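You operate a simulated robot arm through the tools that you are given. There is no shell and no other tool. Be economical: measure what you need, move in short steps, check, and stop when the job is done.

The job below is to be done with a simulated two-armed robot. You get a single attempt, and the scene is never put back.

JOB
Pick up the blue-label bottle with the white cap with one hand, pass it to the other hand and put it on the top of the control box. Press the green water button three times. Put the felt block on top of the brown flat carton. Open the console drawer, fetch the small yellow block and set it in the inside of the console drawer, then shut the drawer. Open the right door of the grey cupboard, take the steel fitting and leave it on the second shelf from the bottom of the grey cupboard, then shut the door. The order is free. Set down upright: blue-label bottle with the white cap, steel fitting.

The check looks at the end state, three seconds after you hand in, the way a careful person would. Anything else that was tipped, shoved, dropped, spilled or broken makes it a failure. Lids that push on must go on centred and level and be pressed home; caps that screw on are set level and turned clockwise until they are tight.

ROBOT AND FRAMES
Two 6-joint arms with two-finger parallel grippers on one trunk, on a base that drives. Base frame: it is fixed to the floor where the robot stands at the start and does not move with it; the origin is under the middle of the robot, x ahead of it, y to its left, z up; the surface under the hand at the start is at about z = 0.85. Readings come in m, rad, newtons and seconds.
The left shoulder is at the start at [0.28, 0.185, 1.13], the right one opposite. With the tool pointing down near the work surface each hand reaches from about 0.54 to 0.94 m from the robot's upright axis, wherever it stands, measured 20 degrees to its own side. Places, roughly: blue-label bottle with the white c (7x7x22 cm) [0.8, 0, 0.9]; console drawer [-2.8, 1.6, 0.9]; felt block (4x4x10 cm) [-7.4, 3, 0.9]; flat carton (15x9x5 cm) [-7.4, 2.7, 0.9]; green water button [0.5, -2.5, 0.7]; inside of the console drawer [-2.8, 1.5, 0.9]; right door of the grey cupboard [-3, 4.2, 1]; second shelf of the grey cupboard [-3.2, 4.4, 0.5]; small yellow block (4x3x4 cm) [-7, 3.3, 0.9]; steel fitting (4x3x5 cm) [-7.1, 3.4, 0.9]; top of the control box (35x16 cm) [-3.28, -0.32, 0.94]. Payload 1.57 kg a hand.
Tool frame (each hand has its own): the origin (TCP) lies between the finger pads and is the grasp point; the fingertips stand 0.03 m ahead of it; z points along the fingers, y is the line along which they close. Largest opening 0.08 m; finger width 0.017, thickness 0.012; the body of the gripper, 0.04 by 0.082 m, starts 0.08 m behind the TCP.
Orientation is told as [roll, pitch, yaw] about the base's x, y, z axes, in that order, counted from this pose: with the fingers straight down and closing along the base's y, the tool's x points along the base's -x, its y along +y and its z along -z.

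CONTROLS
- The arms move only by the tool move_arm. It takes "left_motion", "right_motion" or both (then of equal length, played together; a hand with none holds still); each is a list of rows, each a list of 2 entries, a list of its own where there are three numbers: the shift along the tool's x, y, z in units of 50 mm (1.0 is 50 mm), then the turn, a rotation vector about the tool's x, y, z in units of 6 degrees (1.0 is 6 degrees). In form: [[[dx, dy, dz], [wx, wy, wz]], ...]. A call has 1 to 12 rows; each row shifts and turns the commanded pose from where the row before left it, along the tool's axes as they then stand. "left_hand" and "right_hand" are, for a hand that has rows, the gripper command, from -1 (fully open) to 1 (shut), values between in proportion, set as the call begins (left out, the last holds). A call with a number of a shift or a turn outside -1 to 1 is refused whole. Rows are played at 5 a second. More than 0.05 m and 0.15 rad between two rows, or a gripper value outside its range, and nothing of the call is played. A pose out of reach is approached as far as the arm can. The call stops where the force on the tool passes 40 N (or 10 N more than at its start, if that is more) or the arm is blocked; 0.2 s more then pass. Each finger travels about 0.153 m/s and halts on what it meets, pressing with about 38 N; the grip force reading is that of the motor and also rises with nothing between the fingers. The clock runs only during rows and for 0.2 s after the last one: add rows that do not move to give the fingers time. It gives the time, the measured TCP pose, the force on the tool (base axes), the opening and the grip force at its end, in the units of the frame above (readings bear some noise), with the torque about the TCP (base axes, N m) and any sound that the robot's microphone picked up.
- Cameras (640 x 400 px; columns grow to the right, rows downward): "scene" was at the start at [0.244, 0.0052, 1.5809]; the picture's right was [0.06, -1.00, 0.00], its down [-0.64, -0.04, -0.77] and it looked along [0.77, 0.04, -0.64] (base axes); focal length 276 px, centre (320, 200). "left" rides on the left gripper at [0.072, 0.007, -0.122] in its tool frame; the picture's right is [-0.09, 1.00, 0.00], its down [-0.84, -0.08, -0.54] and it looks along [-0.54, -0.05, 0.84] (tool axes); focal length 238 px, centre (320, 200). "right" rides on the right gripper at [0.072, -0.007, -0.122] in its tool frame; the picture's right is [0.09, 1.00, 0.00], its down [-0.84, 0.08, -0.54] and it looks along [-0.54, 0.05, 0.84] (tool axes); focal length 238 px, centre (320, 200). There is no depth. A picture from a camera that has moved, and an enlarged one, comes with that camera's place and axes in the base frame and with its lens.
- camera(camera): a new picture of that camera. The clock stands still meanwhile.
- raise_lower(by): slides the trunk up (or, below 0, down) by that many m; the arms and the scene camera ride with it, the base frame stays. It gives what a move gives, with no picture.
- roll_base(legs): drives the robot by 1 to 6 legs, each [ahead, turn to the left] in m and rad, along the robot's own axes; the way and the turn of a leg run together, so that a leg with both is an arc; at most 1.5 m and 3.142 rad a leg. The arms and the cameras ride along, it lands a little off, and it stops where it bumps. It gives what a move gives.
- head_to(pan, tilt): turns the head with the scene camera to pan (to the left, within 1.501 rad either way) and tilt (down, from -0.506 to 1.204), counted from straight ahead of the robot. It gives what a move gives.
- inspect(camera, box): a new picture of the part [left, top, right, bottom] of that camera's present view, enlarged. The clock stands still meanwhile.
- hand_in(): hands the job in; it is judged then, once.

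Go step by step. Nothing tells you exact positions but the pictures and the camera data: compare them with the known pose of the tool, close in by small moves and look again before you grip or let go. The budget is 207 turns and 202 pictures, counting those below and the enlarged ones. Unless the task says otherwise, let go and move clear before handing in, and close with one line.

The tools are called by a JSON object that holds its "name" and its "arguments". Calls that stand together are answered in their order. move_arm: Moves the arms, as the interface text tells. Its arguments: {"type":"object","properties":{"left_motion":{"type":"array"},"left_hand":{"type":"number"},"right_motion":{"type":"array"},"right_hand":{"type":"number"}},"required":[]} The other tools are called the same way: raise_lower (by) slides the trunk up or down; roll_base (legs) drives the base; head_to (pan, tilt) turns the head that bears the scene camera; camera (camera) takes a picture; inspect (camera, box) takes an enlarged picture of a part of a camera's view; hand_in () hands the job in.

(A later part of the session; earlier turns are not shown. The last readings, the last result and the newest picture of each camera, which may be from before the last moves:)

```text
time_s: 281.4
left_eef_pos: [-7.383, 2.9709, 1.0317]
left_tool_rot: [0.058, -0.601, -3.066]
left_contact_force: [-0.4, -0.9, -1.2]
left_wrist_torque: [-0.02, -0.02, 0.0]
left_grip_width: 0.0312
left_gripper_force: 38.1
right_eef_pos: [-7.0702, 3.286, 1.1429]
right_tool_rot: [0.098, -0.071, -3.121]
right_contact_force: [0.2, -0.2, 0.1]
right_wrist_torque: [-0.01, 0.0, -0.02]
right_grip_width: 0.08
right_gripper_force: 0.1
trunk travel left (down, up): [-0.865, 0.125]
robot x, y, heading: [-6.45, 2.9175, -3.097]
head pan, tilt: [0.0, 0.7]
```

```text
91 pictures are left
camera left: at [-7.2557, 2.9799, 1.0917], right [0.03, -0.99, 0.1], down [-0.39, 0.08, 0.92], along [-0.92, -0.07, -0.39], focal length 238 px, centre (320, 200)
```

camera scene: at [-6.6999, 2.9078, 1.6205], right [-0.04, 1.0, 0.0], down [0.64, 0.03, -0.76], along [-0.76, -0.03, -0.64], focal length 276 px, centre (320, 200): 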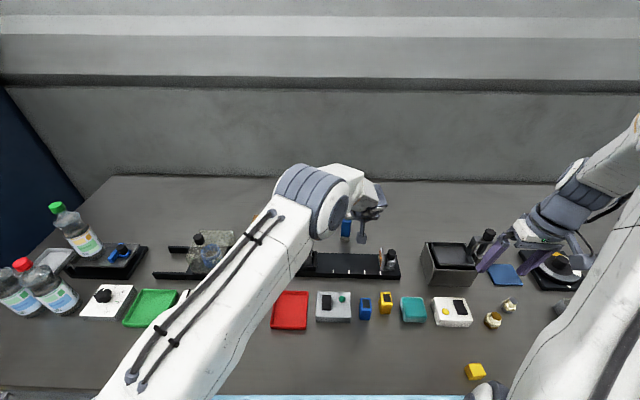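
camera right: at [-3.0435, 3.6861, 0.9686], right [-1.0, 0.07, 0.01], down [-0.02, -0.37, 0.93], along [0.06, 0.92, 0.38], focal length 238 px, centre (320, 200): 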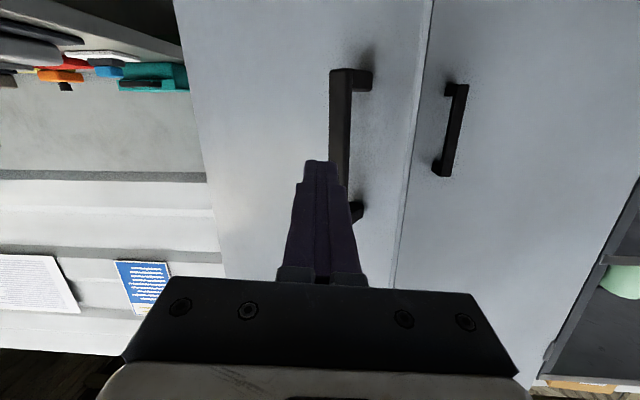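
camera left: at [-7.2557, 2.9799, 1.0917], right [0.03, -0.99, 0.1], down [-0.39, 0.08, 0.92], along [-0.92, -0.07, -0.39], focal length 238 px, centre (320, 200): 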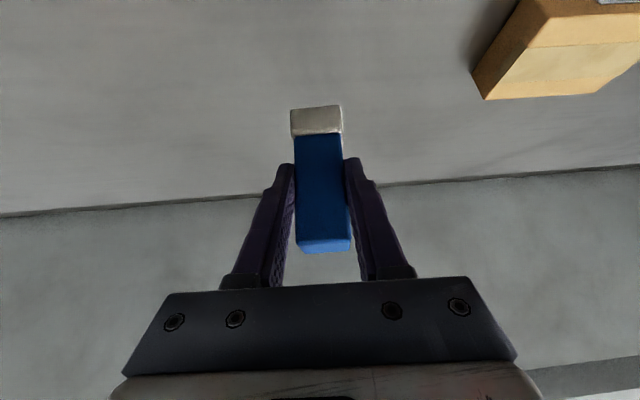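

Felt block is held upright. I carry it over the carton's centre at about [-7.412, 2.70].

{"name": "move_arm", "arguments": {"left_motion": [[[-0.137, 0.885, 0.147], [0, 0, 0]], [[-0.137, 0.885, 0.147], [0, 0, 0]], [[-0.137, 0.885, 0.147], [0, 0, 0]], [[-0.137, 0.885, 0.147], [0, 0, 0]], [[-0.137, 0.885, 0.147], [0, 0, 0]], [[-0.137, 0.885, 0.147], [0, 0, 0]], [[0, 0, 0], [0, 0, 0]]]}}

{"name": "camera", "arguments": {"camera": "left"}}

{"name": "camera", "arguments": {"camera": "scene"}}

```text
time_s: 283.0
left_eef_pos: [-7.4113, 2.7019, 1.0323]
left_tool_rot: [0.055, -0.601, -3.063]
left_contact_force: [0.1, -0.7, -0.3]
left_wrist_torque: [0.01, -0.04, 0.0]
left_grip_width: 0.0311
left_gripper_force: 38.3
right_eef_pos: [-7.0712, 3.2852, 1.1432]
right_tool_rot: [0.095, -0.072, -3.122]
right_contact_force: [0.5, -0.5, 0.6]
right_wrist_torque: [-0.02, -0.02, -0.01]
right_grip_width: 0.0803
right_gripper_force: 0.1
trunk travel left (down, up): [-0.865, 0.125]
robot x, y, heading: [-6.4542, 2.9189, -3.103]
head pan, tilt: [0.0, 0.7]
```

```text
90 pictures are left
camera left: at [-7.2822, 2.7119, 1.0911], right [0.03, -0.99, 0.1], down [-0.39, 0.08, 0.92], along [-0.92, -0.07, -0.39], focal length 238 px, centre (320, 200)
```

left: 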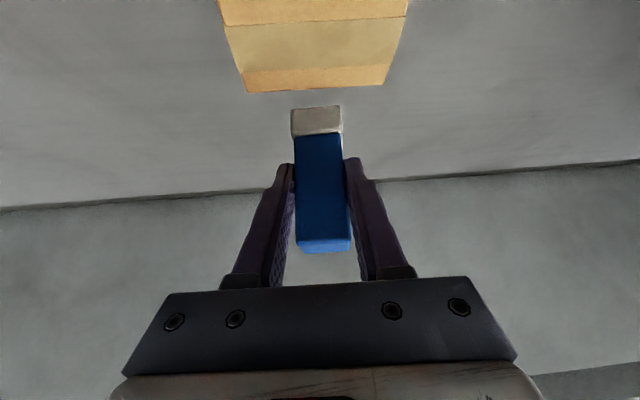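

```text
89 pictures are left
camera scene: at [-6.6996, 2.9074, 1.6205], right [-0.04, 1.0, 0.0], down [0.64, 0.03, -0.76], along [-0.76, -0.03, -0.64], focal length 276 px, centre (320, 200)
```

scene: 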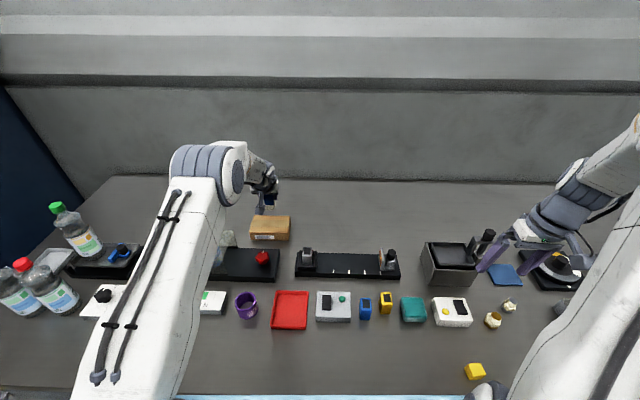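

Carton centre is [-7.41, 2.692]; I adjust by a centimetre and lower, creeping at the end.

{"name": "move_arm", "arguments": {"left_motion": [[[0.31, 0.07, 0.45], [0, 0, 0]], [[0.31, 0.07, 0.45], [0, 0, 0]], [[0.04, 0, 0.06], [0, 0, 0]], [[0.04, 0, 0.06], [0, 0, 0]], [[0, 0, 0], [0, 0, 0]]]}}

{"name": "camera", "arguments": {"camera": "left"}}

```text
time_s: 284.2
left_eef_pos: [-7.4116, 2.6919, 0.9717]
left_tool_rot: [0.057, -0.6, -3.064]
left_contact_force: [0.0, -0.1, -0.5]
left_wrist_torque: [0.01, 0.02, 0.0]
left_grip_width: 0.0309
left_gripper_force: 38.0
right_eef_pos: [-7.0717, 3.284, 1.1433]
right_tool_rot: [0.096, -0.072, -3.123]
right_contact_force: [0.3, 0.3, 0.3]
right_wrist_torque: [0.03, 0.0, -0.02]
right_grip_width: 0.0801
right_gripper_force: 0.0
trunk travel left (down, up): [-0.865, 0.125]
robot x, y, heading: [-6.4532, 2.9147, -3.097]
head pan, tilt: [0.0, 0.7]
```

```text
88 pictures are left
camera left: at [-7.2845, 2.701, 1.0306], right [0.03, -0.99, 0.1], down [-0.39, 0.08, 0.92], along [-0.92, -0.07, -0.39], focal length 238 px, centre (320, 200)
```

left: 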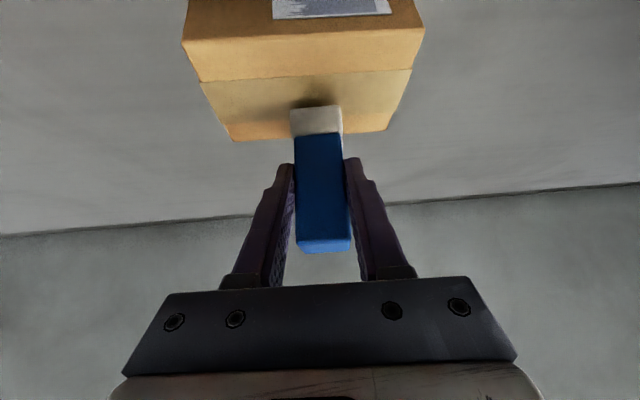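

{"name": "move_arm", "arguments": {"left_motion": [[[0.028, 0, 0.041], [0, 0, 0]], [[0.028, 0, 0.041], [0, 0, 0]], [[0, 0, 0], [0, 0, 0]]]}}

{"name": "camera", "arguments": {"camera": "left"}}

```text
time_s: 285.0
left_eef_pos: [-7.4126, 2.6907, 0.9664]
left_tool_rot: [0.055, -0.6, -3.068]
left_contact_force: [-0.3, -0.2, -1.4]
left_wrist_torque: [0.0, -0.03, 0.0]
left_grip_width: 0.0312
left_gripper_force: 38.0
right_eef_pos: [-7.0712, 3.285, 1.1435]
right_tool_rot: [0.097, -0.07, -3.122]
right_contact_force: [-0.5, 1.1, 0.5]
right_wrist_torque: [-0.02, 0.01, 0.01]
right_grip_width: 0.08
right_gripper_force: 0.0
trunk travel left (down, up): [-0.865, 0.125]
robot x, y, heading: [-6.4538, 2.9193, -3.099]
head pan, tilt: [0.0, 0.7]
```

```text
87 pictures are left
camera left: at [-7.2853, 2.7008, 1.0255], right [0.03, -0.99, 0.1], down [-0.39, 0.08, 0.92], along [-0.92, -0.07, -0.39], focal length 238 px, centre (320, 200)
```

left: 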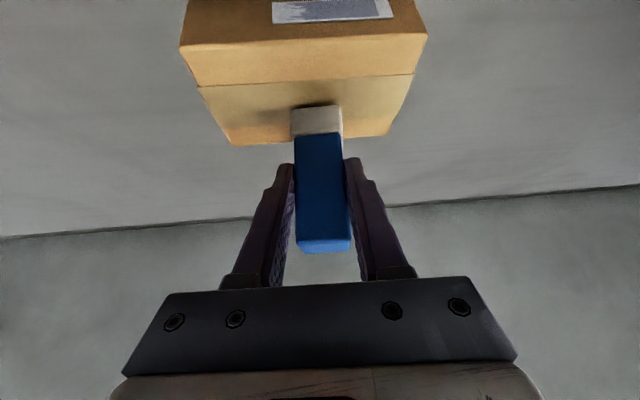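

{"name": "move_arm", "arguments": {"left_motion": [[[0.04, 0, 0.055], [0, 0, 0]], [[0.04, 0, 0.055], [0, 0, 0]], [[0.028, 0, 0.041], [0, 0, 0]], [[0, 0, 0], [0, 0, 0]]]}}

{"name": "camera", "arguments": {"camera": "left"}}

```text
time_s: 286.0
left_eef_pos: [-7.4141, 2.6903, 0.9618]
left_tool_rot: [0.054, -0.609, -3.063]
left_contact_force: [4.2, -0.5, 20.2]
left_wrist_torque: [0.25, 0.18, -0.05]
left_grip_width: 0.0311
left_gripper_force: 38.5
right_eef_pos: [-7.0695, 3.2843, 1.1447]
right_tool_rot: [0.097, -0.074, -3.122]
right_contact_force: [0.3, -0.5, 0.8]
right_wrist_torque: [-0.04, 0.02, -0.03]
right_grip_width: 0.0801
right_gripper_force: 0.1
trunk travel left (down, up): [-0.865, 0.125]
robot x, y, heading: [-6.4551, 2.9168, -3.096]
head pan, tilt: [0.0, 0.7]
```

```text
86 pictures are left
camera left: at [-7.2857, 2.7001, 1.0197], right [0.03, -0.99, 0.1], down [-0.39, 0.08, 0.92], along [-0.92, -0.07, -0.38], focal length 238 px, centre (320, 200)
```

left: 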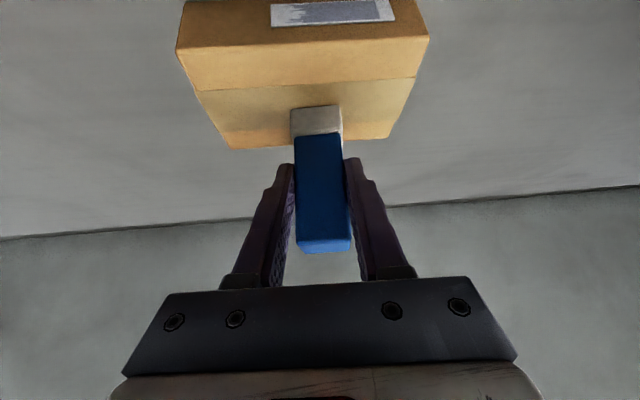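

Contact at 20 N. I ease up 2 mm, open and withdraw along the fingers.

{"name": "move_arm", "arguments": {"left_motion": [[[-0.025, 0, -0.035], [0, 0, 0]], [[0, 0, 0], [0, 0, 0]]]}}

{"name": "move_arm", "arguments": {"left_motion": [[[0, 0, 0], [0, 0, 0]], [[0, 0, 0], [0, 0, 0]], [[0, 0, 0], [0, 0, 0]]], "left_hand": -1}}

{"name": "move_arm", "arguments": {"left_motion": [[[0, 0, -0.5], [0, 0, 0]], [[0, 0, -0.8], [0, 0, 0]], [[0, 0, -0.9], [0, 0, 0]], [[0, 0, -0.9], [0, 0, 0]], [[0, 0, 0], [0, 0, 0]]]}}

{"name": "camera", "arguments": {"camera": "left"}}

{"name": "camera", "arguments": {"camera": "right"}}

```text
time_s: 286.6
left_eef_pos: [-7.4144, 2.6911, 0.961]
left_tool_rot: [0.057, -0.609, -3.063]
left_contact_force: [-5.3, -1.5, 16.9]
left_wrist_torque: [0.12, 0.75, 0.1]
left_grip_width: 0.0314
left_gripper_force: 37.8
right_eef_pos: [-7.0698, 3.285, 1.1443]
right_tool_rot: [0.096, -0.071, -3.122]
right_contact_force: [0.0, -0.3, -0.5]
right_wrist_torque: [0.0, 0.0, -0.02]
right_grip_width: 0.0801
right_gripper_force: 0.0
trunk travel left (down, up): [-0.865, 0.125]
robot x, y, heading: [-6.4544, 2.9206, -3.099]
head pan, tilt: [0.0, 0.7]
```

```text
time_s: 287.4
left_eef_pos: [-7.4133, 2.6904, 0.9575]
left_tool_rot: [0.057, -0.599, -3.064]
left_contact_force: [-0.8, 0.4, 0.5]
left_wrist_torque: [-0.01, -0.02, -0.03]
left_grip_width: 0.0801
left_gripper_force: 0.0
right_eef_pos: [-7.0708, 3.2847, 1.1442]
right_tool_rot: [0.097, -0.071, -3.123]
right_contact_force: [0.5, 0.0, 1.0]
right_wrist_torque: [0.01, 0.02, -0.01]
right_grip_width: 0.0799
right_gripper_force: 0.0
trunk travel left (down, up): [-0.865, 0.125]
robot x, y, heading: [-6.4565, 2.9186, -3.099]
head pan, tilt: [0.0, 0.7]
```

```text
time_s: 288.6
left_eef_pos: [-7.322, 2.7048, 1.0881]
left_tool_rot: [0.056, -0.601, -3.064]
left_contact_force: [-0.4, -0.1, 0.0]
left_wrist_torque: [-0.01, -0.05, 0.0]
left_grip_width: 0.08
left_gripper_force: 0.0
right_eef_pos: [-7.0712, 3.2857, 1.1438]
right_tool_rot: [0.096, -0.071, -3.122]
right_contact_force: [0.6, 1.2, 0.3]
right_wrist_torque: [0.01, 0.04, -0.03]
right_grip_width: 0.0797
right_gripper_force: 0.0
trunk travel left (down, up): [-0.865, 0.125]
robot x, y, heading: [-6.4518, 2.9165, -3.101]
head pan, tilt: [0.0, 0.7]
```

```text
85 pictures are left
camera left: at [-7.1941, 2.7144, 1.1474], right [0.03, -0.99, 0.1], down [-0.39, 0.08, 0.92], along [-0.92, -0.07, -0.39], focal length 238 px, centre (320, 200)
```

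left: 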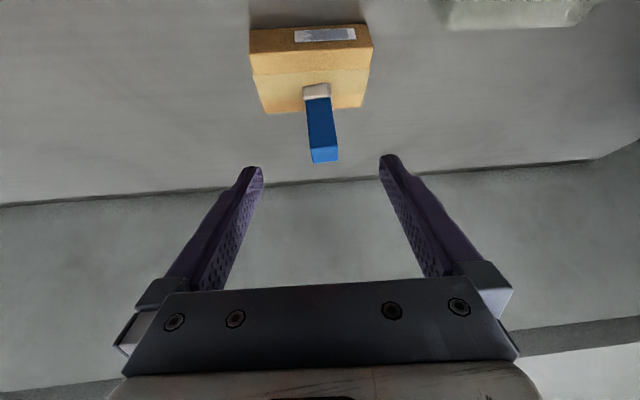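

```text
84 pictures are left
camera right: at [-6.9905, 3.3043, 1.259], right [0.12, -0.99, 0.09], down [-0.79, -0.04, 0.61], along [-0.6, -0.14, -0.79], focal length 238 px, centre (320, 200)
```

right: 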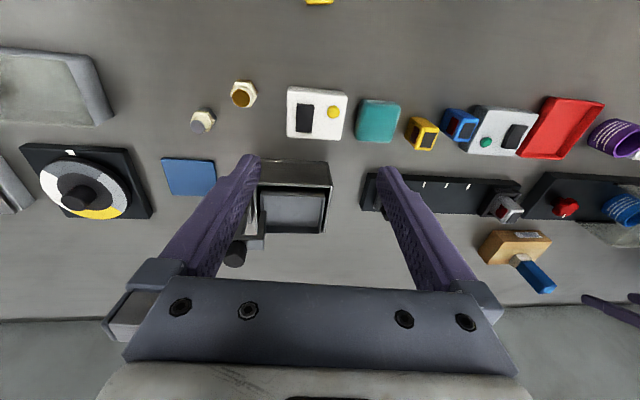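

The felt block stands on the carton. Now a closer look at the two fittings.

{"name": "inspect", "arguments": {"camera": "right", "box": [180, 60, 280, 150]}}

{"name": "inspect", "arguments": {"camera": "scene", "box": [440, 270, 540, 390]}}

```text
4.44 times, centred on (230, 105) of right
camera zoom: at [-6.9905, 3.3043, 1.259], right [0.12, -0.99, 0.09], down [-0.79, -0.04, 0.61], along [-0.6, -0.14, -0.79], focal length 1059 px, centre (720, 622)
```

zoom: 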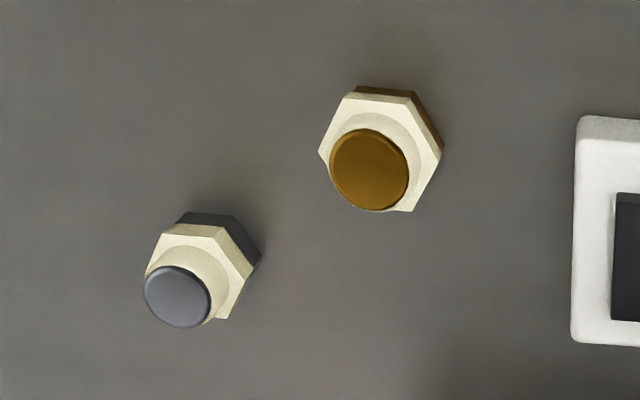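

```text
3.33 times, centred on (490, 330) of scene
camera zoom: at [-6.699, 2.9078, 1.6206], right [-0.04, 1.0, 0.0], down [0.64, 0.03, -0.77], along [-0.76, -0.03, -0.64], focal length 919 px, centre (-247, -233)
```

zoom: 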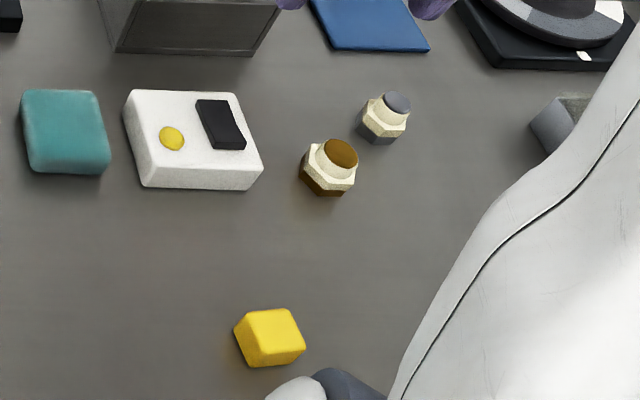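

The grey-tipped steel fitting is at [-7.136, 3.44], the yellow block at [-6.959, 3.276]. I pull both hands in, raise the trunk and shift the base along the bench.

{"name": "move_arm", "arguments": {"right_motion": [[[0, 0.9, 0], [0, 0, 0]], [[0, 0.9, 0], [0, 0, 0]], [[0, 0.9, 0], [0, 0, 0]], [[0, 0.9, 0], [0, 0, 0]], [[0, 0, 0], [0, 0, 0]]], "left_motion": [[[0.56, 0, -0.4], [0, 0, 0]], [[0.56, 0, -0.4], [0, 0, 0]], [[0.56, 0, -0.4], [0, 0, 0]], [[0.56, 0, -0.4], [0, 0, 0]], [[0, 0, 0], [0, 0, 0]]]}}

{"name": "raise_lower", "arguments": {"by": 0.12}}

{"name": "roll_base", "arguments": {"legs": [[0, -1.75], [0.54, 0], [0, 1.72]]}}

{"name": "camera", "arguments": {"camera": "scene"}}

```text
time_s: 289.8
left_eef_pos: [-7.1894, 2.7189, 1.089]
left_tool_rot: [0.055, -0.6, -3.065]
left_contact_force: [0.5, 0.4, -0.9]
left_wrist_torque: [0.06, -0.01, -0.02]
left_grip_width: 0.08
left_gripper_force: 0.0
right_eef_pos: [-7.0676, 3.1082, 1.1626]
right_tool_rot: [0.095, -0.072, -3.124]
right_contact_force: [0.5, -0.6, 0.1]
right_wrist_torque: [-0.01, 0.01, 0.01]
right_grip_width: 0.08
right_gripper_force: 0.0
trunk travel left (down, up): [-0.865, 0.125]
robot x, y, heading: [-6.4508, 2.9165, -3.096]
head pan, tilt: [0.0, 0.7]
```

```text
time_s: 291.3
left_eef_pos: [-7.189, 2.7189, 1.2087]
left_tool_rot: [0.056, -0.6, -3.066]
left_contact_force: [0.7, -0.6, 0.7]
left_wrist_torque: [0.02, -0.01, 0.0]
left_grip_width: 0.0799
left_gripper_force: 0.0
right_eef_pos: [-7.0687, 3.1085, 1.2817]
right_tool_rot: [0.096, -0.073, -3.123]
right_contact_force: [-0.3, 0.6, 0.1]
right_wrist_torque: [0.01, -0.01, -0.02]
right_grip_width: 0.0801
right_gripper_force: 0.1
trunk travel left (down, up): [-0.985, 0.005]
robot x, y, heading: [-6.4541, 2.9192, -3.101]
head pan, tilt: [0.0, 0.7]
```

```text
time_s: 302.7
left_eef_pos: [-7.1309, 3.273, 1.2086]
left_tool_rot: [0.054, -0.6, -3.097]
left_contact_force: [0.4, -0.1, -0.8]
left_wrist_torque: [0.02, -0.02, -0.02]
left_grip_width: 0.08
left_gripper_force: 0.0
right_eef_pos: [-6.9966, 3.6577, 1.2837]
right_tool_rot: [0.097, -0.071, 3.128]
right_contact_force: [0.6, -0.4, 0.0]
right_wrist_torque: [0.01, -0.01, -0.01]
right_grip_width: 0.0799
right_gripper_force: 0.1
trunk travel left (down, up): [-0.985, 0.005]
robot x, y, heading: [-6.3884, 3.4439, -3.131]
head pan, tilt: [0.0, 0.7]
```

```text
81 pictures are left
camera scene: at [-6.6356, 3.4446, 1.7405], right [-0.01, 1.0, 0.0], down [0.64, 0.01, -0.76], along [-0.76, -0.01, -0.64], focal length 276 px, centre (320, 200)
```

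scene: 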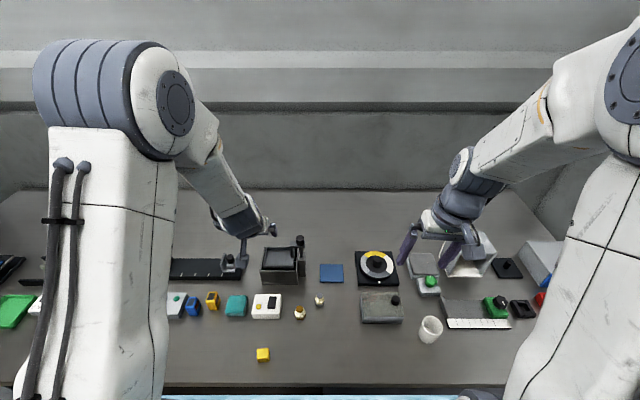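

I lower the trunk and bring both hands fingers-down and level above the yellow block and the steel fitting.

{"name": "raise_lower", "arguments": {"by": -0.14}}

{"name": "move_arm", "arguments": {"left_motion": [[[0.5, 0, -0.5], [0.53, 0.8, 0]], [[0.5, 0, -0.3], [0, 1, 0]], [[0.5, 0, -0.2], [0, 1, 0]], [[0.5, 0, 0], [0, 1, 0]], [[0.6, 0, 0.2], [0, 1, 0]], [[0.6, 0, 0.2], [0, 0.9, 0]], [[0.2, 0, 0.2], [0, 0, 0]], [[0, 0, 0], [0, 0, 0]]], "right_motion": [[[-0.4, 0.5, 0], [0.92, 0.67, 0]], [[-0.4, 0.5, 0], [0, 0, 0]], [[-0.4, 0.6, 0], [0, 0, 0]], [[-0.4, 0.6, 0.2], [0, 0, 0]], [[-0.4, 0.6, 0.2], [0, 0, 0]], [[-0.4, 0.6, 0.2], [0, 0, 0]], [[-0.2, 0.6, 0.2], [0, 0, 0]], [[0, 0, 0], [0, 0, 0]]]}}

{"name": "camera", "arguments": {"camera": "left"}}

{"name": "camera", "arguments": {"camera": "right"}}

{"name": "camera", "arguments": {"camera": "scene"}}

```text
time_s: 304.3
left_eef_pos: [-7.1319, 3.2721, 1.0693]
left_tool_rot: [0.057, -0.599, -3.098]
left_contact_force: [-0.1, -0.2, 0.1]
left_wrist_torque: [0.03, -0.04, 0.0]
left_grip_width: 0.0799
left_gripper_force: 0.1
right_eef_pos: [-6.9979, 3.6581, 1.143]
right_tool_rot: [0.096, -0.072, 3.128]
right_contact_force: [0.2, 0.4, 1.2]
right_wrist_torque: [0.03, 0.01, 0.02]
right_grip_width: 0.08
right_gripper_force: 0.0
trunk travel left (down, up): [-0.845, 0.145]
robot x, y, heading: [-6.3896, 3.4441, -3.129]
head pan, tilt: [0.0, 0.7]
```

```text
time_s: 306.1
left_eef_pos: [-6.9932, 3.2707, 1.0246]
left_tool_rot: [0.037, -0.144, -3.086]
left_contact_force: [-0.3, -0.2, 0.3]
left_wrist_torque: [-0.01, -0.02, -0.02]
left_grip_width: 0.0801
left_gripper_force: 0.0
left hand out of reach, approached as far as the arm can: row 2, 3, 4
right_eef_pos: [-7.1308, 3.4577, 1.1032]
right_tool_rot: [0.0, -0.003, 3.129]
right_contact_force: [-0.3, 0.5, 0.2]
right_wrist_torque: [0.01, 0.02, 0.0]
right_grip_width: 0.0801
right_gripper_force: 0.0
trunk travel left (down, up): [-0.845, 0.145]
robot x, y, heading: [-6.3883, 3.4486, -3.133]
head pan, tilt: [0.0, 0.7]
```

```text
80 pictures are left
camera left: at [-6.9042, 3.2733, 1.1348], right [-0.03, -1.0, 0.05], down [-0.76, 0.05, 0.65], along [-0.66, -0.02, -0.76], focal length 238 px, centre (320, 200)
```

left: 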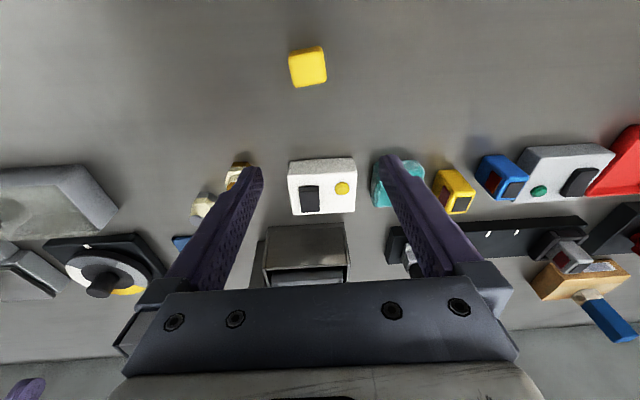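

```text
79 pictures are left
camera right: at [-7.0578, 3.4637, 1.2257], right [0.08, -1.0, 0.0], down [-0.84, -0.07, 0.54], along [-0.54, -0.04, -0.84], focal length 238 px, centre (320, 200)
```

right: 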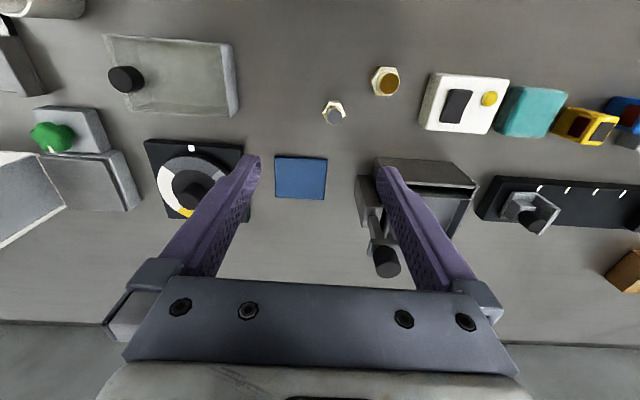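

```text
78 pictures are left
camera scene: at [-6.6357, 3.4444, 1.6005], right [-0.01, 1.0, 0.0], down [0.64, 0.01, -0.76], along [-0.76, -0.01, -0.64], focal length 276 px, centre (320, 200)
```

scene: 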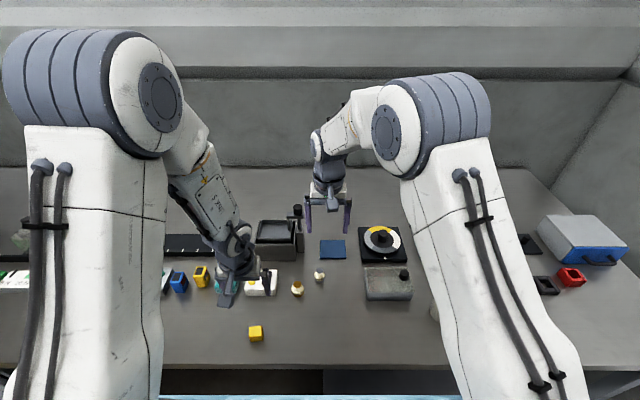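

Both targets are seen well. I align the right hand over the steel fitting and the left over the yellow block, part way down.

{"name": "move_arm", "arguments": {"left_motion": [[[0.35, 0, 0], [0.3, 0.7, 0]], [[0.35, -0.05, 0], [0, 0.7, 0]], [[0, 0, 0.5], [0, 0, 0]], [[0, 0, 0.5], [0, 0, 0]], [[0, 0, 0], [0, 0, 0]]], "right_motion": [[[-0.08, 0.37, 0], [0, 0, 0]], [[0, 0, 0.7], [0, 0, 0]], [[0, 0, 0.7], [0, 0, 0]], [[0, 0, 0.7], [0, 0, 0]], [[0, 0, 0], [0, 0, 0]]]}}

{"name": "camera", "arguments": {"camera": "left"}}

{"name": "camera", "arguments": {"camera": "right"}}

```text
time_s: 307.3
left_eef_pos: [-6.9516, 3.2767, 0.9595]
left_tool_rot: [0.007, 0.002, -3.084]
left_contact_force: [-0.4, 0.3, 0.3]
left_wrist_torque: [0.04, -0.03, 0.03]
left_grip_width: 0.0801
left_gripper_force: 0.1
left hand out of reach, approached as far as the arm can: row 1, 2, 3
right_eef_pos: [-7.1378, 3.4431, 1.0014]
right_tool_rot: [-0.001, -0.002, 3.128]
right_contact_force: [0.0, 0.8, 0.3]
right_wrist_torque: [0.01, 0.0, 0.01]
right_grip_width: 0.0799
right_gripper_force: 0.0
trunk travel left (down, up): [-0.845, 0.145]
robot x, y, heading: [-6.388, 3.4451, -3.128]
head pan, tilt: [0.0, 0.7]
```

```text
77 pictures are left
camera left: at [-6.8789, 3.2753, 1.0813], right [-0.03, -1.0, 0.01], down [-0.84, 0.03, 0.54], along [-0.54, 0.01, -0.84], focal length 238 px, centre (320, 200)
```

left: 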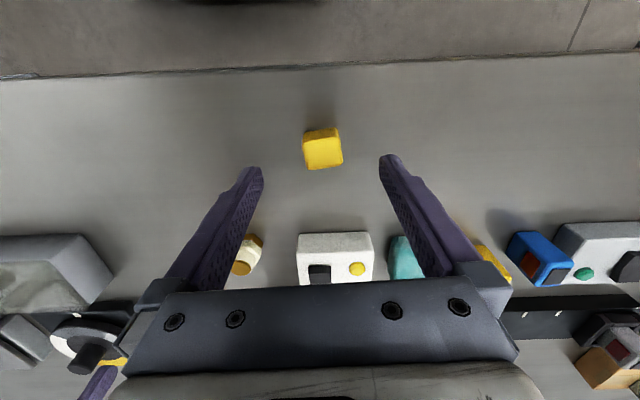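

```text
76 pictures are left
camera right: at [-7.0648, 3.4486, 1.1233], right [0.08, -1.0, 0.0], down [-0.84, -0.07, 0.54], along [-0.54, -0.04, -0.84], focal length 238 px, centre (320, 200)
```

right: 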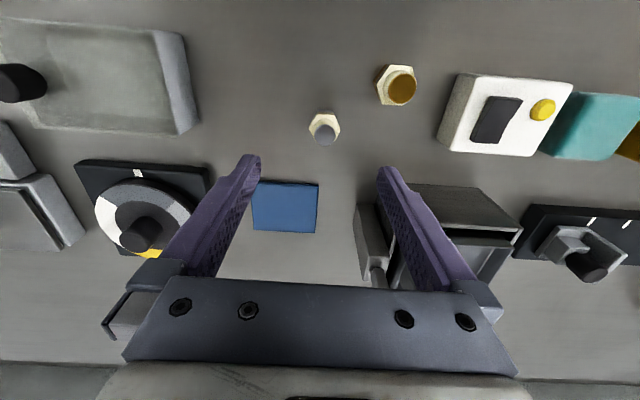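

{"name": "move_arm", "arguments": {"left_motion": [[[0, 0.06, 0.5], [0, 0, 0]], [[0, 0, 0.5], [0, 0, 0]], [[0, 0, 0.45], [0, 0, 0]], [[0, 0, 0], [0, 0, 0]], [[0, 0, 0], [0, 0, 0]]], "right_motion": [[[0.08, 0.08, 0.6], [0, 0, 0]], [[0, 0, 0.6], [0, 0, 0]], [[0, 0, 0.6], [0, 0, 0]], [[0, 0, 0.45], [0, 0, 0]], [[0, 0, 0], [0, 0, 0]]]}}

{"name": "camera", "arguments": {"camera": "left"}}

{"name": "camera", "arguments": {"camera": "right"}}

```text
time_s: 308.5
left_eef_pos: [-6.9441, 3.2567, 0.9153]
left_tool_rot: [-0.024, 0.045, -3.086]
left_contact_force: [0.1, 0.2, 0.9]
left_wrist_torque: [0.01, 0.02, 0.01]
left_grip_width: 0.0801
left_gripper_force: 0.1
left hand out of reach, approached as far as the arm can: row 1, 2, 3
right_eef_pos: [-7.1299, 3.4361, 0.8918]
right_tool_rot: [0.001, -0.002, 3.131]
right_contact_force: [-0.4, 0.9, 0.0]
right_wrist_torque: [-0.03, -0.05, -0.02]
right_grip_width: 0.0797
right_gripper_force: 0.1
trunk travel left (down, up): [-0.845, 0.145]
robot x, y, heading: [-6.3843, 3.4486, -3.134]
head pan, tilt: [0.0, 0.7]
```

```text
75 pictures are left
camera left: at [-6.8776, 3.2505, 1.0395], right [-0.04, -1.0, -0.03], down [-0.86, 0.02, 0.51], along [-0.51, 0.04, -0.86], focal length 238 px, centre (320, 200)
```

left: 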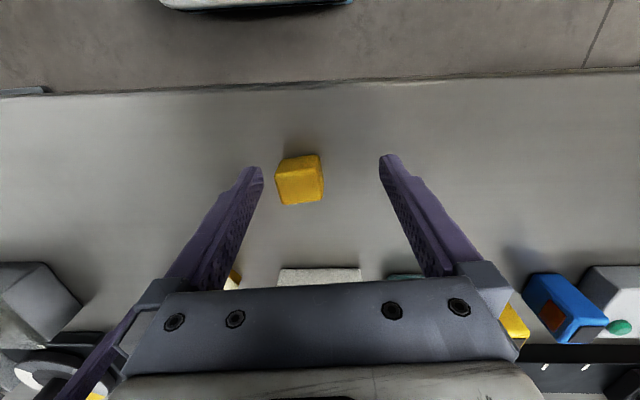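

```text
74 pictures are left
camera right: at [-7.0579, 3.442, 1.0122], right [0.08, -1.0, 0.0], down [-0.84, -0.07, 0.54], along [-0.54, -0.04, -0.84], focal length 238 px, centre (320, 200)
```

right: 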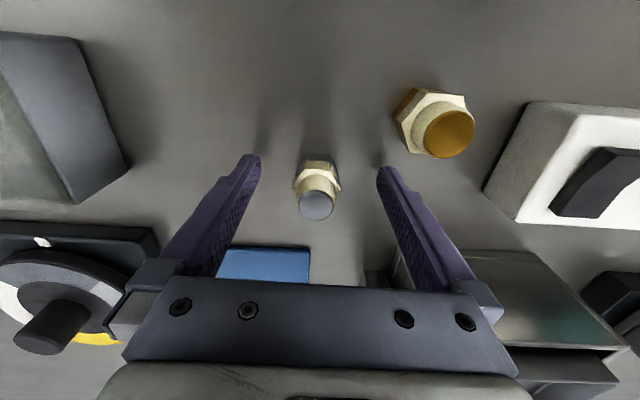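

The right hand is well placed; the left is too close in, I'll fix that by backing up afterwards. First I grip the fitting and lift.

{"name": "move_arm", "arguments": {"right_motion": [[[0, 0, 0.07], [0, 0, 0]], [[0, 0, 0], [0, 0, 0]]]}}

{"name": "move_arm", "arguments": {"right_motion": [[[0, 0, 0], [0, 0, 0]], [[0, 0, 0], [0, 0, 0]], [[0, 0, 0], [0, 0, 0]]], "right_hand": 1}}

{"name": "move_arm", "arguments": {"right_motion": [[[0, 0, -0.3], [0, 0, 0]], [[0, 0, -0.7], [0, 0, 0]], [[0, 0, -0.9], [0, 0, 0]], [[0, 0, -0.9], [0, 0, 0]], [[0, 0, 0], [0, 0, 0]]], "left_motion": [[[0, 0, -0.9], [0, 0, 0]], [[0, 0, -0.9], [0, 0, 0]], [[0, 0, 0], [0, 0, 0]], [[0, 0, 0], [0, 0, 0]], [[0, 0, 0], [0, 0, 0]]]}}

{"name": "camera", "arguments": {"camera": "right"}}

```text
time_s: 309.1
left_eef_pos: [-6.9448, 3.2575, 0.9157]
left_tool_rot: [-0.027, 0.043, -3.086]
left_contact_force: [-0.4, -0.8, -0.7]
left_wrist_torque: [-0.02, -0.04, 0.03]
left_grip_width: 0.08
left_gripper_force: 0.1
right_eef_pos: [-7.1297, 3.4367, 0.8878]
right_tool_rot: [0.0, -0.001, 3.131]
right_contact_force: [0.8, 0.0, 0.8]
right_wrist_torque: [0.0, 0.02, -0.02]
right_grip_width: 0.0797
right_gripper_force: 0.1
trunk travel left (down, up): [-0.845, 0.145]
robot x, y, heading: [-6.3892, 3.4454, -3.132]
head pan, tilt: [0.0, 0.7]
```

```text
time_s: 309.9
left_eef_pos: [-6.9442, 3.2574, 0.9161]
left_tool_rot: [-0.027, 0.044, -3.085]
left_contact_force: [-0.4, -0.4, -1.8]
left_wrist_torque: [0.0, -0.03, -0.04]
left_grip_width: 0.0802
left_gripper_force: 0.1
right_eef_pos: [-7.1299, 3.4361, 0.8878]
right_tool_rot: [0.0, -0.001, 3.129]
right_contact_force: [0.8, 0.8, 1.0]
right_wrist_torque: [0.03, 0.0, 0.0]
right_grip_width: 0.0305
right_gripper_force: 38.1
trunk travel left (down, up): [-0.845, 0.145]
robot x, y, heading: [-6.391, 3.4444, -3.133]
head pan, tilt: [0.0, 0.7]
```

```text
time_s: 311.1
left_eef_pos: [-6.9466, 3.2672, 0.9491]
left_tool_rot: [0.015, 0.015, -3.083]
left_contact_force: [0.3, 0.1, -0.1]
left_wrist_torque: [-0.02, -0.01, 0.04]
left_grip_width: 0.0802
left_gripper_force: 0.1
left hand out of reach, approached as far as the arm can: row 1, 2
right_eef_pos: [-7.1253, 3.4377, 1.0291]
right_tool_rot: [0.001, -0.001, 3.131]
right_contact_force: [-0.2, -0.3, -0.2]
right_wrist_torque: [0.02, 0.02, 0.02]
right_grip_width: 0.0307
right_gripper_force: 38.4
trunk travel left (down, up): [-0.845, 0.145]
robot x, y, heading: [-6.3925, 3.4477, -3.13]
head pan, tilt: [0.0, 0.7]
```

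```text
73 pictures are left
camera right: at [-7.0531, 3.4425, 1.1509], right [0.08, -1.0, 0.0], down [-0.84, -0.07, 0.54], along [-0.54, -0.04, -0.84], focal length 238 px, centre (320, 200)
```

right: 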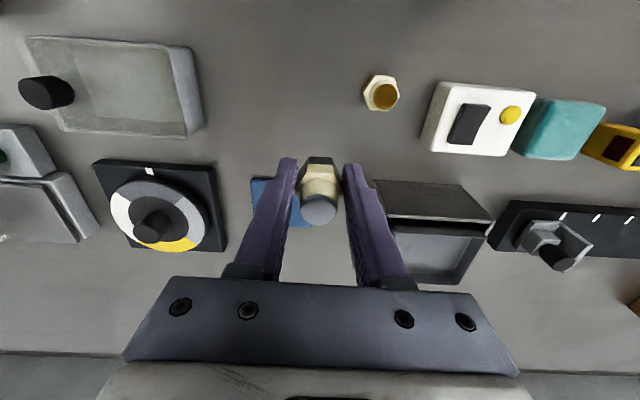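

The fitting is held upright. I raise the left hand and back the base a few centimetres for the yellow block.

{"name": "move_arm", "arguments": {"left_motion": [[[0, 0, -0.8], [0, 0, 0]], [[0, 0, -0.8], [0, 0, 0]], [[0, 0, 0], [0, 0, 0]]]}}

{"name": "roll_base", "arguments": {"legs": [[-0.08, 0]]}}

{"name": "camera", "arguments": {"camera": "left"}}

```text
time_s: 311.9
left_eef_pos: [-6.9526, 3.2498, 0.9973]
left_tool_rot: [0.0, -0.087, -3.083]
left_contact_force: [-0.4, 0.1, -0.1]
left_wrist_torque: [0.0, -0.01, -0.02]
left_grip_width: 0.0799
left_gripper_force: 0.1
left hand out of reach, approached as far as the arm can: row 1, 2
right_eef_pos: [-7.1257, 3.4371, 1.0283]
right_tool_rot: [0.0, -0.001, 3.131]
right_contact_force: [-0.7, -1.1, -1.6]
right_wrist_torque: [0.0, 0.0, 0.02]
right_grip_width: 0.0306
right_gripper_force: 37.7
trunk travel left (down, up): [-0.845, 0.145]
robot x, y, heading: [-6.3917, 3.447, -3.13]
head pan, tilt: [0.0, 0.7]
```

```text
time_s: 313.0
left_eef_pos: [-6.8748, 3.2515, 0.9981]
left_tool_rot: [-0.003, -0.086, -3.084]
left_contact_force: [-0.6, -0.1, 0.1]
left_wrist_torque: [-0.03, -0.04, 0.01]
left_grip_width: 0.0801
left_gripper_force: 0.1
right_eef_pos: [-7.0488, 3.4377, 1.0273]
right_tool_rot: [0.0, -0.002, 3.131]
right_contact_force: [0.4, 0.4, -1.1]
right_wrist_torque: [-0.03, -0.02, 0.03]
right_grip_width: 0.0307
right_gripper_force: 38.2
trunk travel left (down, up): [-0.845, 0.145]
robot x, y, heading: [-6.3133, 3.4458, -3.131]
head pan, tilt: [0.0, 0.7]
```

```text
72 pictures are left
camera left: at [-6.7927, 3.2486, 1.1128], right [-0.03, -1.0, 0.01], down [-0.79, 0.03, 0.61], along [-0.61, 0.02, -0.79], focal length 238 px, centre (320, 200)
```

left: 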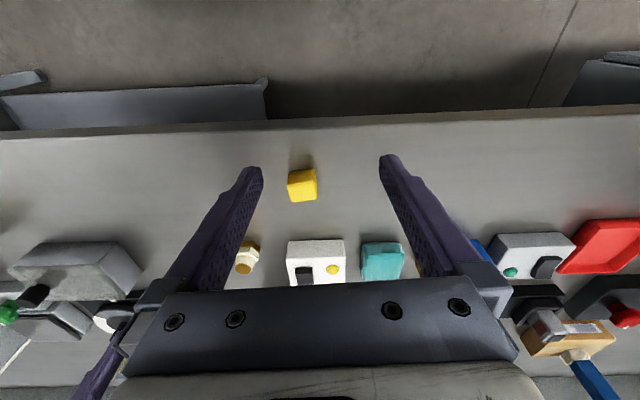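

{"name": "move_arm", "arguments": {"left_motion": [[[-0.75, -0.26, 0], [0, 0.83, 0]], [[-0.75, -0.26, 0], [0, 0, 0]], [[0, 0, 0.6], [0, 0, 0]], [[0, 0, 0], [0, 0, 0]]]}}

{"name": "camera", "arguments": {"camera": "left"}}

```text
time_s: 314.0
left_eef_pos: [-6.9488, 3.2721, 0.9729]
left_tool_rot: [0.0, 0.001, -3.083]
left_contact_force: [-0.4, 0.1, -0.2]
left_wrist_torque: [0.01, 0.0, -0.02]
left_grip_width: 0.08
left_gripper_force: 0.0
left hand out of reach, approached as far as the arm can: row 1, 2
right_eef_pos: [-7.0485, 3.4375, 1.0284]
right_tool_rot: [0.001, -0.001, 3.131]
right_contact_force: [0.2, 0.0, -0.9]
right_wrist_torque: [0.04, -0.02, -0.02]
right_grip_width: 0.0308
right_gripper_force: 38.2
trunk travel left (down, up): [-0.845, 0.145]
robot x, y, heading: [-6.3102, 3.4496, -3.129]
head pan, tilt: [0.0, 0.7]
```

```text
71 pictures are left
camera left: at [-6.8768, 3.2695, 1.0944], right [-0.03, -1.0, 0.0], down [-0.84, 0.03, 0.54], along [-0.54, 0.02, -0.84], focal length 238 px, centre (320, 200)
```

left: 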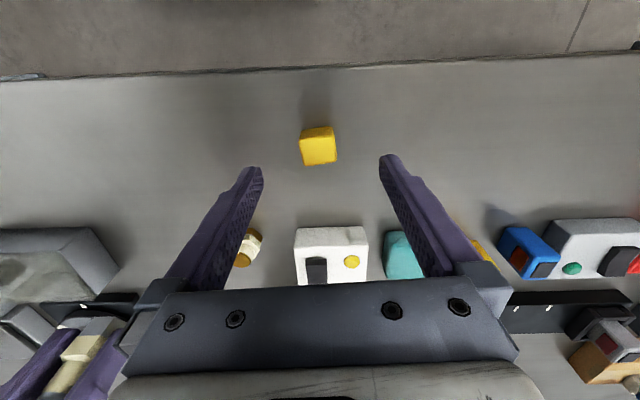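

Well aligned. I descend to the yellow block.

{"name": "move_arm", "arguments": {"left_motion": [[[0, 0, 0.6], [0, 0, 0]], [[0, 0, 0.6], [0, 0, 0]], [[0, 0, 0.5], [0, 0, 0]], [[0, 0, 0], [0, 0, 0]]]}}

{"name": "camera", "arguments": {"camera": "left"}}

```text
time_s: 315.0
left_eef_pos: [-6.952, 3.2732, 0.8874]
left_tool_rot: [-0.003, -0.001, -3.084]
left_contact_force: [-0.2, 0.0, -0.7]
left_wrist_torque: [0.0, -0.02, 0.01]
left_grip_width: 0.08
left_gripper_force: 0.0
right_eef_pos: [-7.0493, 3.4378, 1.0284]
right_tool_rot: [0.0, -0.002, 3.13]
right_contact_force: [-0.5, 0.1, -0.3]
right_wrist_torque: [-0.01, 0.0, -0.01]
right_grip_width: 0.0305
right_gripper_force: 37.9
trunk travel left (down, up): [-0.845, 0.145]
robot x, y, heading: [-6.3129, 3.4444, -3.13]
head pan, tilt: [0.0, 0.7]
```

```text
70 pictures are left
camera left: at [-6.8795, 3.271, 1.009], right [-0.03, -1.0, 0.0], down [-0.84, 0.03, 0.54], along [-0.54, 0.02, -0.84], focal length 238 px, centre (320, 200)
```

left: 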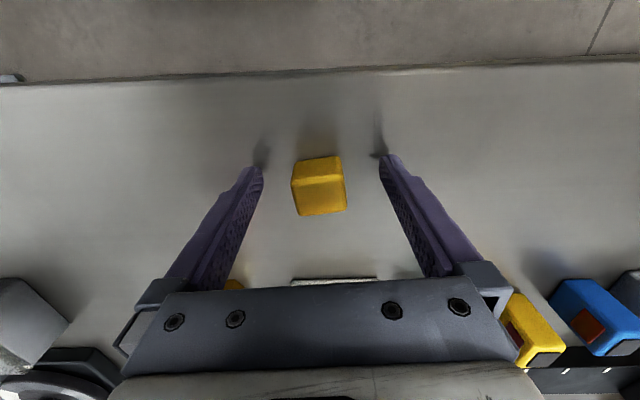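

{"name": "move_arm", "arguments": {"left_motion": [[[0, 0, 0], [0, 0, 0]], [[0, 0, 0], [0, 0, 0]], [[0, 0, 0], [0, 0, 0]]], "left_hand": 1}}

{"name": "move_arm", "arguments": {"left_motion": [[[0, 0, -0.4], [0, 0, 0]], [[0, 0, -0.8], [0, 0, 0]], [[0, 0, -0.8], [0, 0, 0]], [[0, 0, 0], [0, 0, 0]]]}}

{"name": "raise_lower", "arguments": {"by": 0.14}}

{"name": "camera", "arguments": {"camera": "left"}}

{"name": "camera", "arguments": {"camera": "scene"}}

```text
time_s: 315.8
left_eef_pos: [-6.9523, 3.274, 0.8877]
left_tool_rot: [-0.002, -0.001, -3.086]
left_contact_force: [0.0, -0.1, 0.6]
left_wrist_torque: [-0.01, 0.01, 0.01]
left_grip_width: 0.0327
left_gripper_force: 37.8
right_eef_pos: [-7.0464, 3.4382, 1.0292]
right_tool_rot: [0.001, -0.003, 3.13]
right_contact_force: [-0.9, -0.2, 0.0]
right_wrist_torque: [0.02, 0.0, 0.02]
right_grip_width: 0.0307
right_gripper_force: 38.2
trunk travel left (down, up): [-0.845, 0.145]
robot x, y, heading: [-6.3101, 3.4497, -3.129]
head pan, tilt: [0.0, 0.7]
```

```text
time_s: 316.8
left_eef_pos: [-6.9517, 3.2727, 0.9888]
left_tool_rot: [-0.002, 0.001, -3.085]
left_contact_force: [0.2, 1.0, -0.5]
left_wrist_torque: [0.0, 0.01, 0.03]
left_grip_width: 0.0328
left_gripper_force: 38.3
right_eef_pos: [-7.0478, 3.4363, 1.0292]
right_tool_rot: [-0.001, -0.002, 3.131]
right_contact_force: [0.2, 0.0, -1.0]
right_wrist_torque: [0.02, -0.03, 0.0]
right_grip_width: 0.0304
right_gripper_force: 38.9
trunk travel left (down, up): [-0.845, 0.145]
robot x, y, heading: [-6.3105, 3.4451, -3.133]
head pan, tilt: [0.0, 0.7]
```

```text
time_s: 318.4
left_eef_pos: [-6.9519, 3.2727, 1.1278]
left_tool_rot: [-0.003, -0.001, -3.084]
left_contact_force: [0.8, 0.2, -0.7]
left_wrist_torque: [0.0, -0.04, 0.04]
left_grip_width: 0.0328
left_gripper_force: 37.4
right_eef_pos: [-7.0491, 3.4369, 1.1676]
right_tool_rot: [0.0, -0.001, 3.133]
right_contact_force: [-0.3, 0.4, -0.3]
right_wrist_torque: [-0.02, 0.0, 0.01]
right_grip_width: 0.0304
right_gripper_force: 38.2
trunk travel left (down, up): [-0.985, 0.005]
robot x, y, heading: [-6.3123, 3.4474, -3.137]
head pan, tilt: [0.0, 0.7]
```

```text
69 pictures are left
camera left: at [-6.8805, 3.2692, 1.2493], right [-0.03, -1.0, 0.0], down [-0.84, 0.03, 0.54], along [-0.54, 0.02, -0.84], focal length 238 px, centre (320, 200)
```

left: 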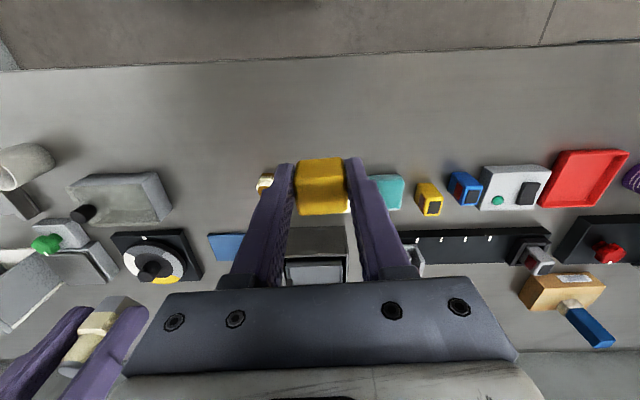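

```text
68 pictures are left
camera scene: at [-6.5586, 3.4452, 1.7404], right [-0.01, 1.0, 0.0], down [0.64, 0.01, -0.76], along [-0.76, -0.01, -0.64], focal length 276 px, centre (320, 200)
```

scene: 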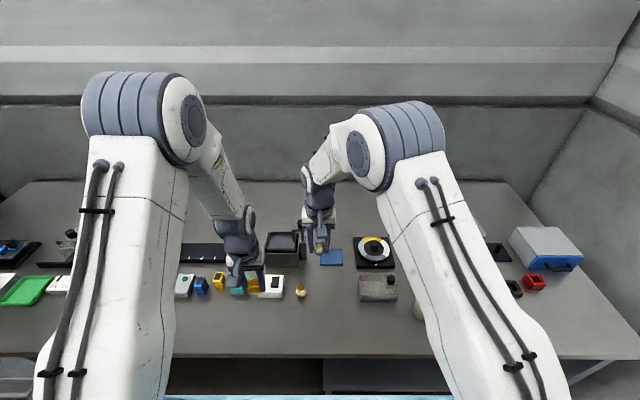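

Both pieces are held. The fitting must end upright on a low shelf under another shelf, so I'll set it down here and regrip it with a tilted hand.

{"name": "raise_lower", "arguments": {"by": -0.14}}

{"name": "move_arm", "arguments": {"right_motion": [[[0.19, -0.48, 0], [0, 0, 0]], [[0.19, -0.48, 0], [0, 0, 0]], [[0, 0, 0.8], [0, 0, 0]], [[0, 0, 0.8], [0, 0, 0]], [[0, 0, 0.8], [0, 0, 0]], [[0, 0, 0.2], [0, 0, 0]], [[0, 0, 0], [0, 0, 0]]]}}

{"name": "camera", "arguments": {"camera": "right"}}

```text
time_s: 320.1
left_eef_pos: [-6.9542, 3.2718, 0.9883]
left_tool_rot: [-0.002, -0.001, -3.085]
left_contact_force: [1.1, 0.0, -0.6]
left_wrist_torque: [0.0, 0.02, 0.03]
left_grip_width: 0.0326
left_gripper_force: 38.3
right_eef_pos: [-7.0491, 3.4364, 1.0297]
right_tool_rot: [0.001, -0.002, 3.131]
right_contact_force: [-0.2, -0.2, -1.7]
right_wrist_torque: [-0.02, 0.01, -0.02]
right_grip_width: 0.0305
right_gripper_force: 38.1
trunk travel left (down, up): [-0.845, 0.145]
robot x, y, heading: [-6.3109, 3.4482, -3.13]
head pan, tilt: [0.0, 0.7]
```

```text
time_s: 321.7
left_eef_pos: [-6.9528, 3.2715, 0.9886]
left_tool_rot: [-0.003, 0.0, -3.084]
left_contact_force: [-1.1, 0.9, -0.2]
left_wrist_torque: [-0.02, 0.02, -0.01]
left_grip_width: 0.0325
left_gripper_force: 37.8
right_eef_pos: [-7.0285, 3.4866, 0.9001]
right_tool_rot: [0.0, -0.002, 3.132]
right_contact_force: [-0.4, -0.1, -1.7]
right_wrist_torque: [-0.01, -0.05, -0.02]
right_grip_width: 0.0305
right_gripper_force: 38.1
trunk travel left (down, up): [-0.845, 0.145]
robot x, y, heading: [-6.3108, 3.4497, -3.128]
head pan, tilt: [0.0, 0.7]
```

```text
67 pictures are left
camera right: at [-6.9567, 3.4904, 1.0218], right [0.08, -1.0, 0.0], down [-0.84, -0.07, 0.54], along [-0.54, -0.04, -0.84], focal length 238 px, centre (320, 200)
```

right: 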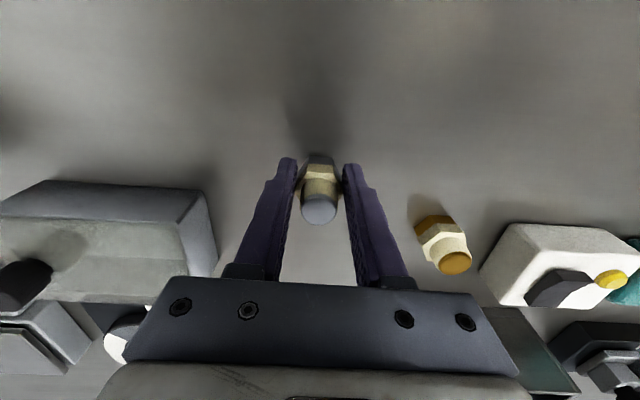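

{"name": "move_arm", "arguments": {"right_motion": [[[0, 0, 0.1], [0, 0, 0]], [[0, 0, 0.08], [0, 0, 0]], [[0, 0, 0.05], [0, 0, 0]], [[0, 0, 0], [0, 0, 0]]]}}

{"name": "move_arm", "arguments": {"right_motion": [[[0, 0, 0], [0, 0, 0]], [[0, 0, 0], [0, 0, 0]], [[0, 0, 0], [0, 0, 0]]], "right_hand": -1}}

{"name": "move_arm", "arguments": {"right_motion": [[[0, 0, -0.5], [0, 0, 0]], [[0, 0, -0.8], [0, 0, 0]], [[0, 0, -0.8], [0, 0, 0]], [[0.4, 0, -0.3], [0, 0, 0]], [[0, 0, 0], [0, -1, 0]], [[0, 0, 0], [0, -1, 0]], [[0, 0, 0], [0, -1, 0]], [[0, 0, 0], [0, -1, 0]], [[0, 0, 0], [0, -1, 0]], [[0, 0, 0], [0, -1, 0]], [[0, 0, 0], [0, -1, 0]], [[0, 0, 0], [0, 0, 0]]]}}

{"name": "camera", "arguments": {"camera": "right"}}

```text
time_s: 322.7
left_eef_pos: [-6.9518, 3.2734, 0.9878]
left_tool_rot: [-0.001, -0.001, -3.085]
left_contact_force: [0.7, -0.4, -0.5]
left_wrist_torque: [-0.01, 0.0, -0.01]
left_grip_width: 0.0327
left_gripper_force: 38.5
right_eef_pos: [-7.031, 3.4847, 0.888]
right_tool_rot: [0.0, 0.0, 3.131]
right_contact_force: [0.6, -0.7, 0.3]
right_wrist_torque: [0.03, -0.04, -0.02]
right_grip_width: 0.0306
right_gripper_force: 38.1
trunk travel left (down, up): [-0.845, 0.145]
robot x, y, heading: [-6.3105, 3.4467, -3.126]
head pan, tilt: [0.0, 0.7]
```

```text
time_s: 323.5
left_eef_pos: [-6.952, 3.273, 0.9886]
left_tool_rot: [-0.001, 0.0, -3.085]
left_contact_force: [-0.6, -0.2, -0.4]
left_wrist_torque: [0.01, 0.03, 0.01]
left_grip_width: 0.0328
left_gripper_force: 38.0
right_eef_pos: [-7.0298, 3.4847, 0.8869]
right_tool_rot: [0.001, -0.002, 3.131]
right_contact_force: [0.1, -0.2, 0.1]
right_wrist_torque: [-0.01, -0.05, 0.03]
right_grip_width: 0.0798
right_gripper_force: 0.0
trunk travel left (down, up): [-0.845, 0.145]
robot x, y, heading: [-6.3138, 3.4469, -3.125]
head pan, tilt: [0.0, 0.7]
```

```text
time_s: 326.1
left_eef_pos: [-6.9524, 3.2724, 0.9884]
left_tool_rot: [-0.002, 0.001, -3.085]
left_contact_force: [0.0, -0.5, 0.0]
left_wrist_torque: [0.02, -0.01, 0.0]
left_grip_width: 0.0328
left_gripper_force: 37.8
right_eef_pos: [-7.0092, 3.4935, 1.0073]
right_tool_rot: [-0.033, -0.658, -3.141]
right_contact_force: [-0.3, 0.0, -1.0]
right_wrist_torque: [0.01, -0.01, -0.03]
right_grip_width: 0.0799
right_gripper_force: 0.1
right hand out of reach, approached as far as the arm can: row 8, 9
trunk travel left (down, up): [-0.845, 0.145]
robot x, y, heading: [-6.3111, 3.454, -3.134]
head pan, tilt: [0.0, 0.7]
```

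```text
66 pictures are left
camera right: at [-6.8775, 3.4958, 1.0597], right [0.05, -1.0, -0.08], down [-0.33, -0.1, 0.94], along [-0.94, -0.02, -0.34], focal length 238 px, centre (320, 200)
```

right: 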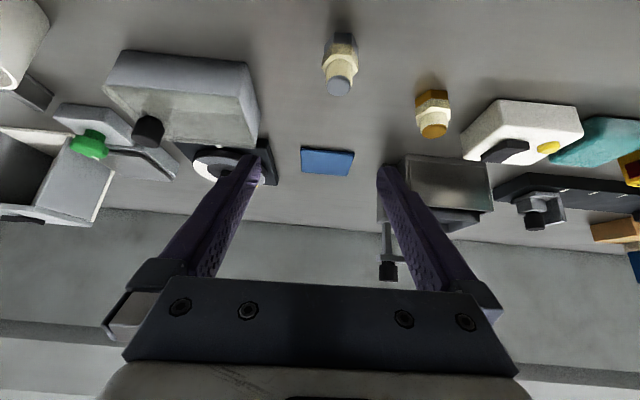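

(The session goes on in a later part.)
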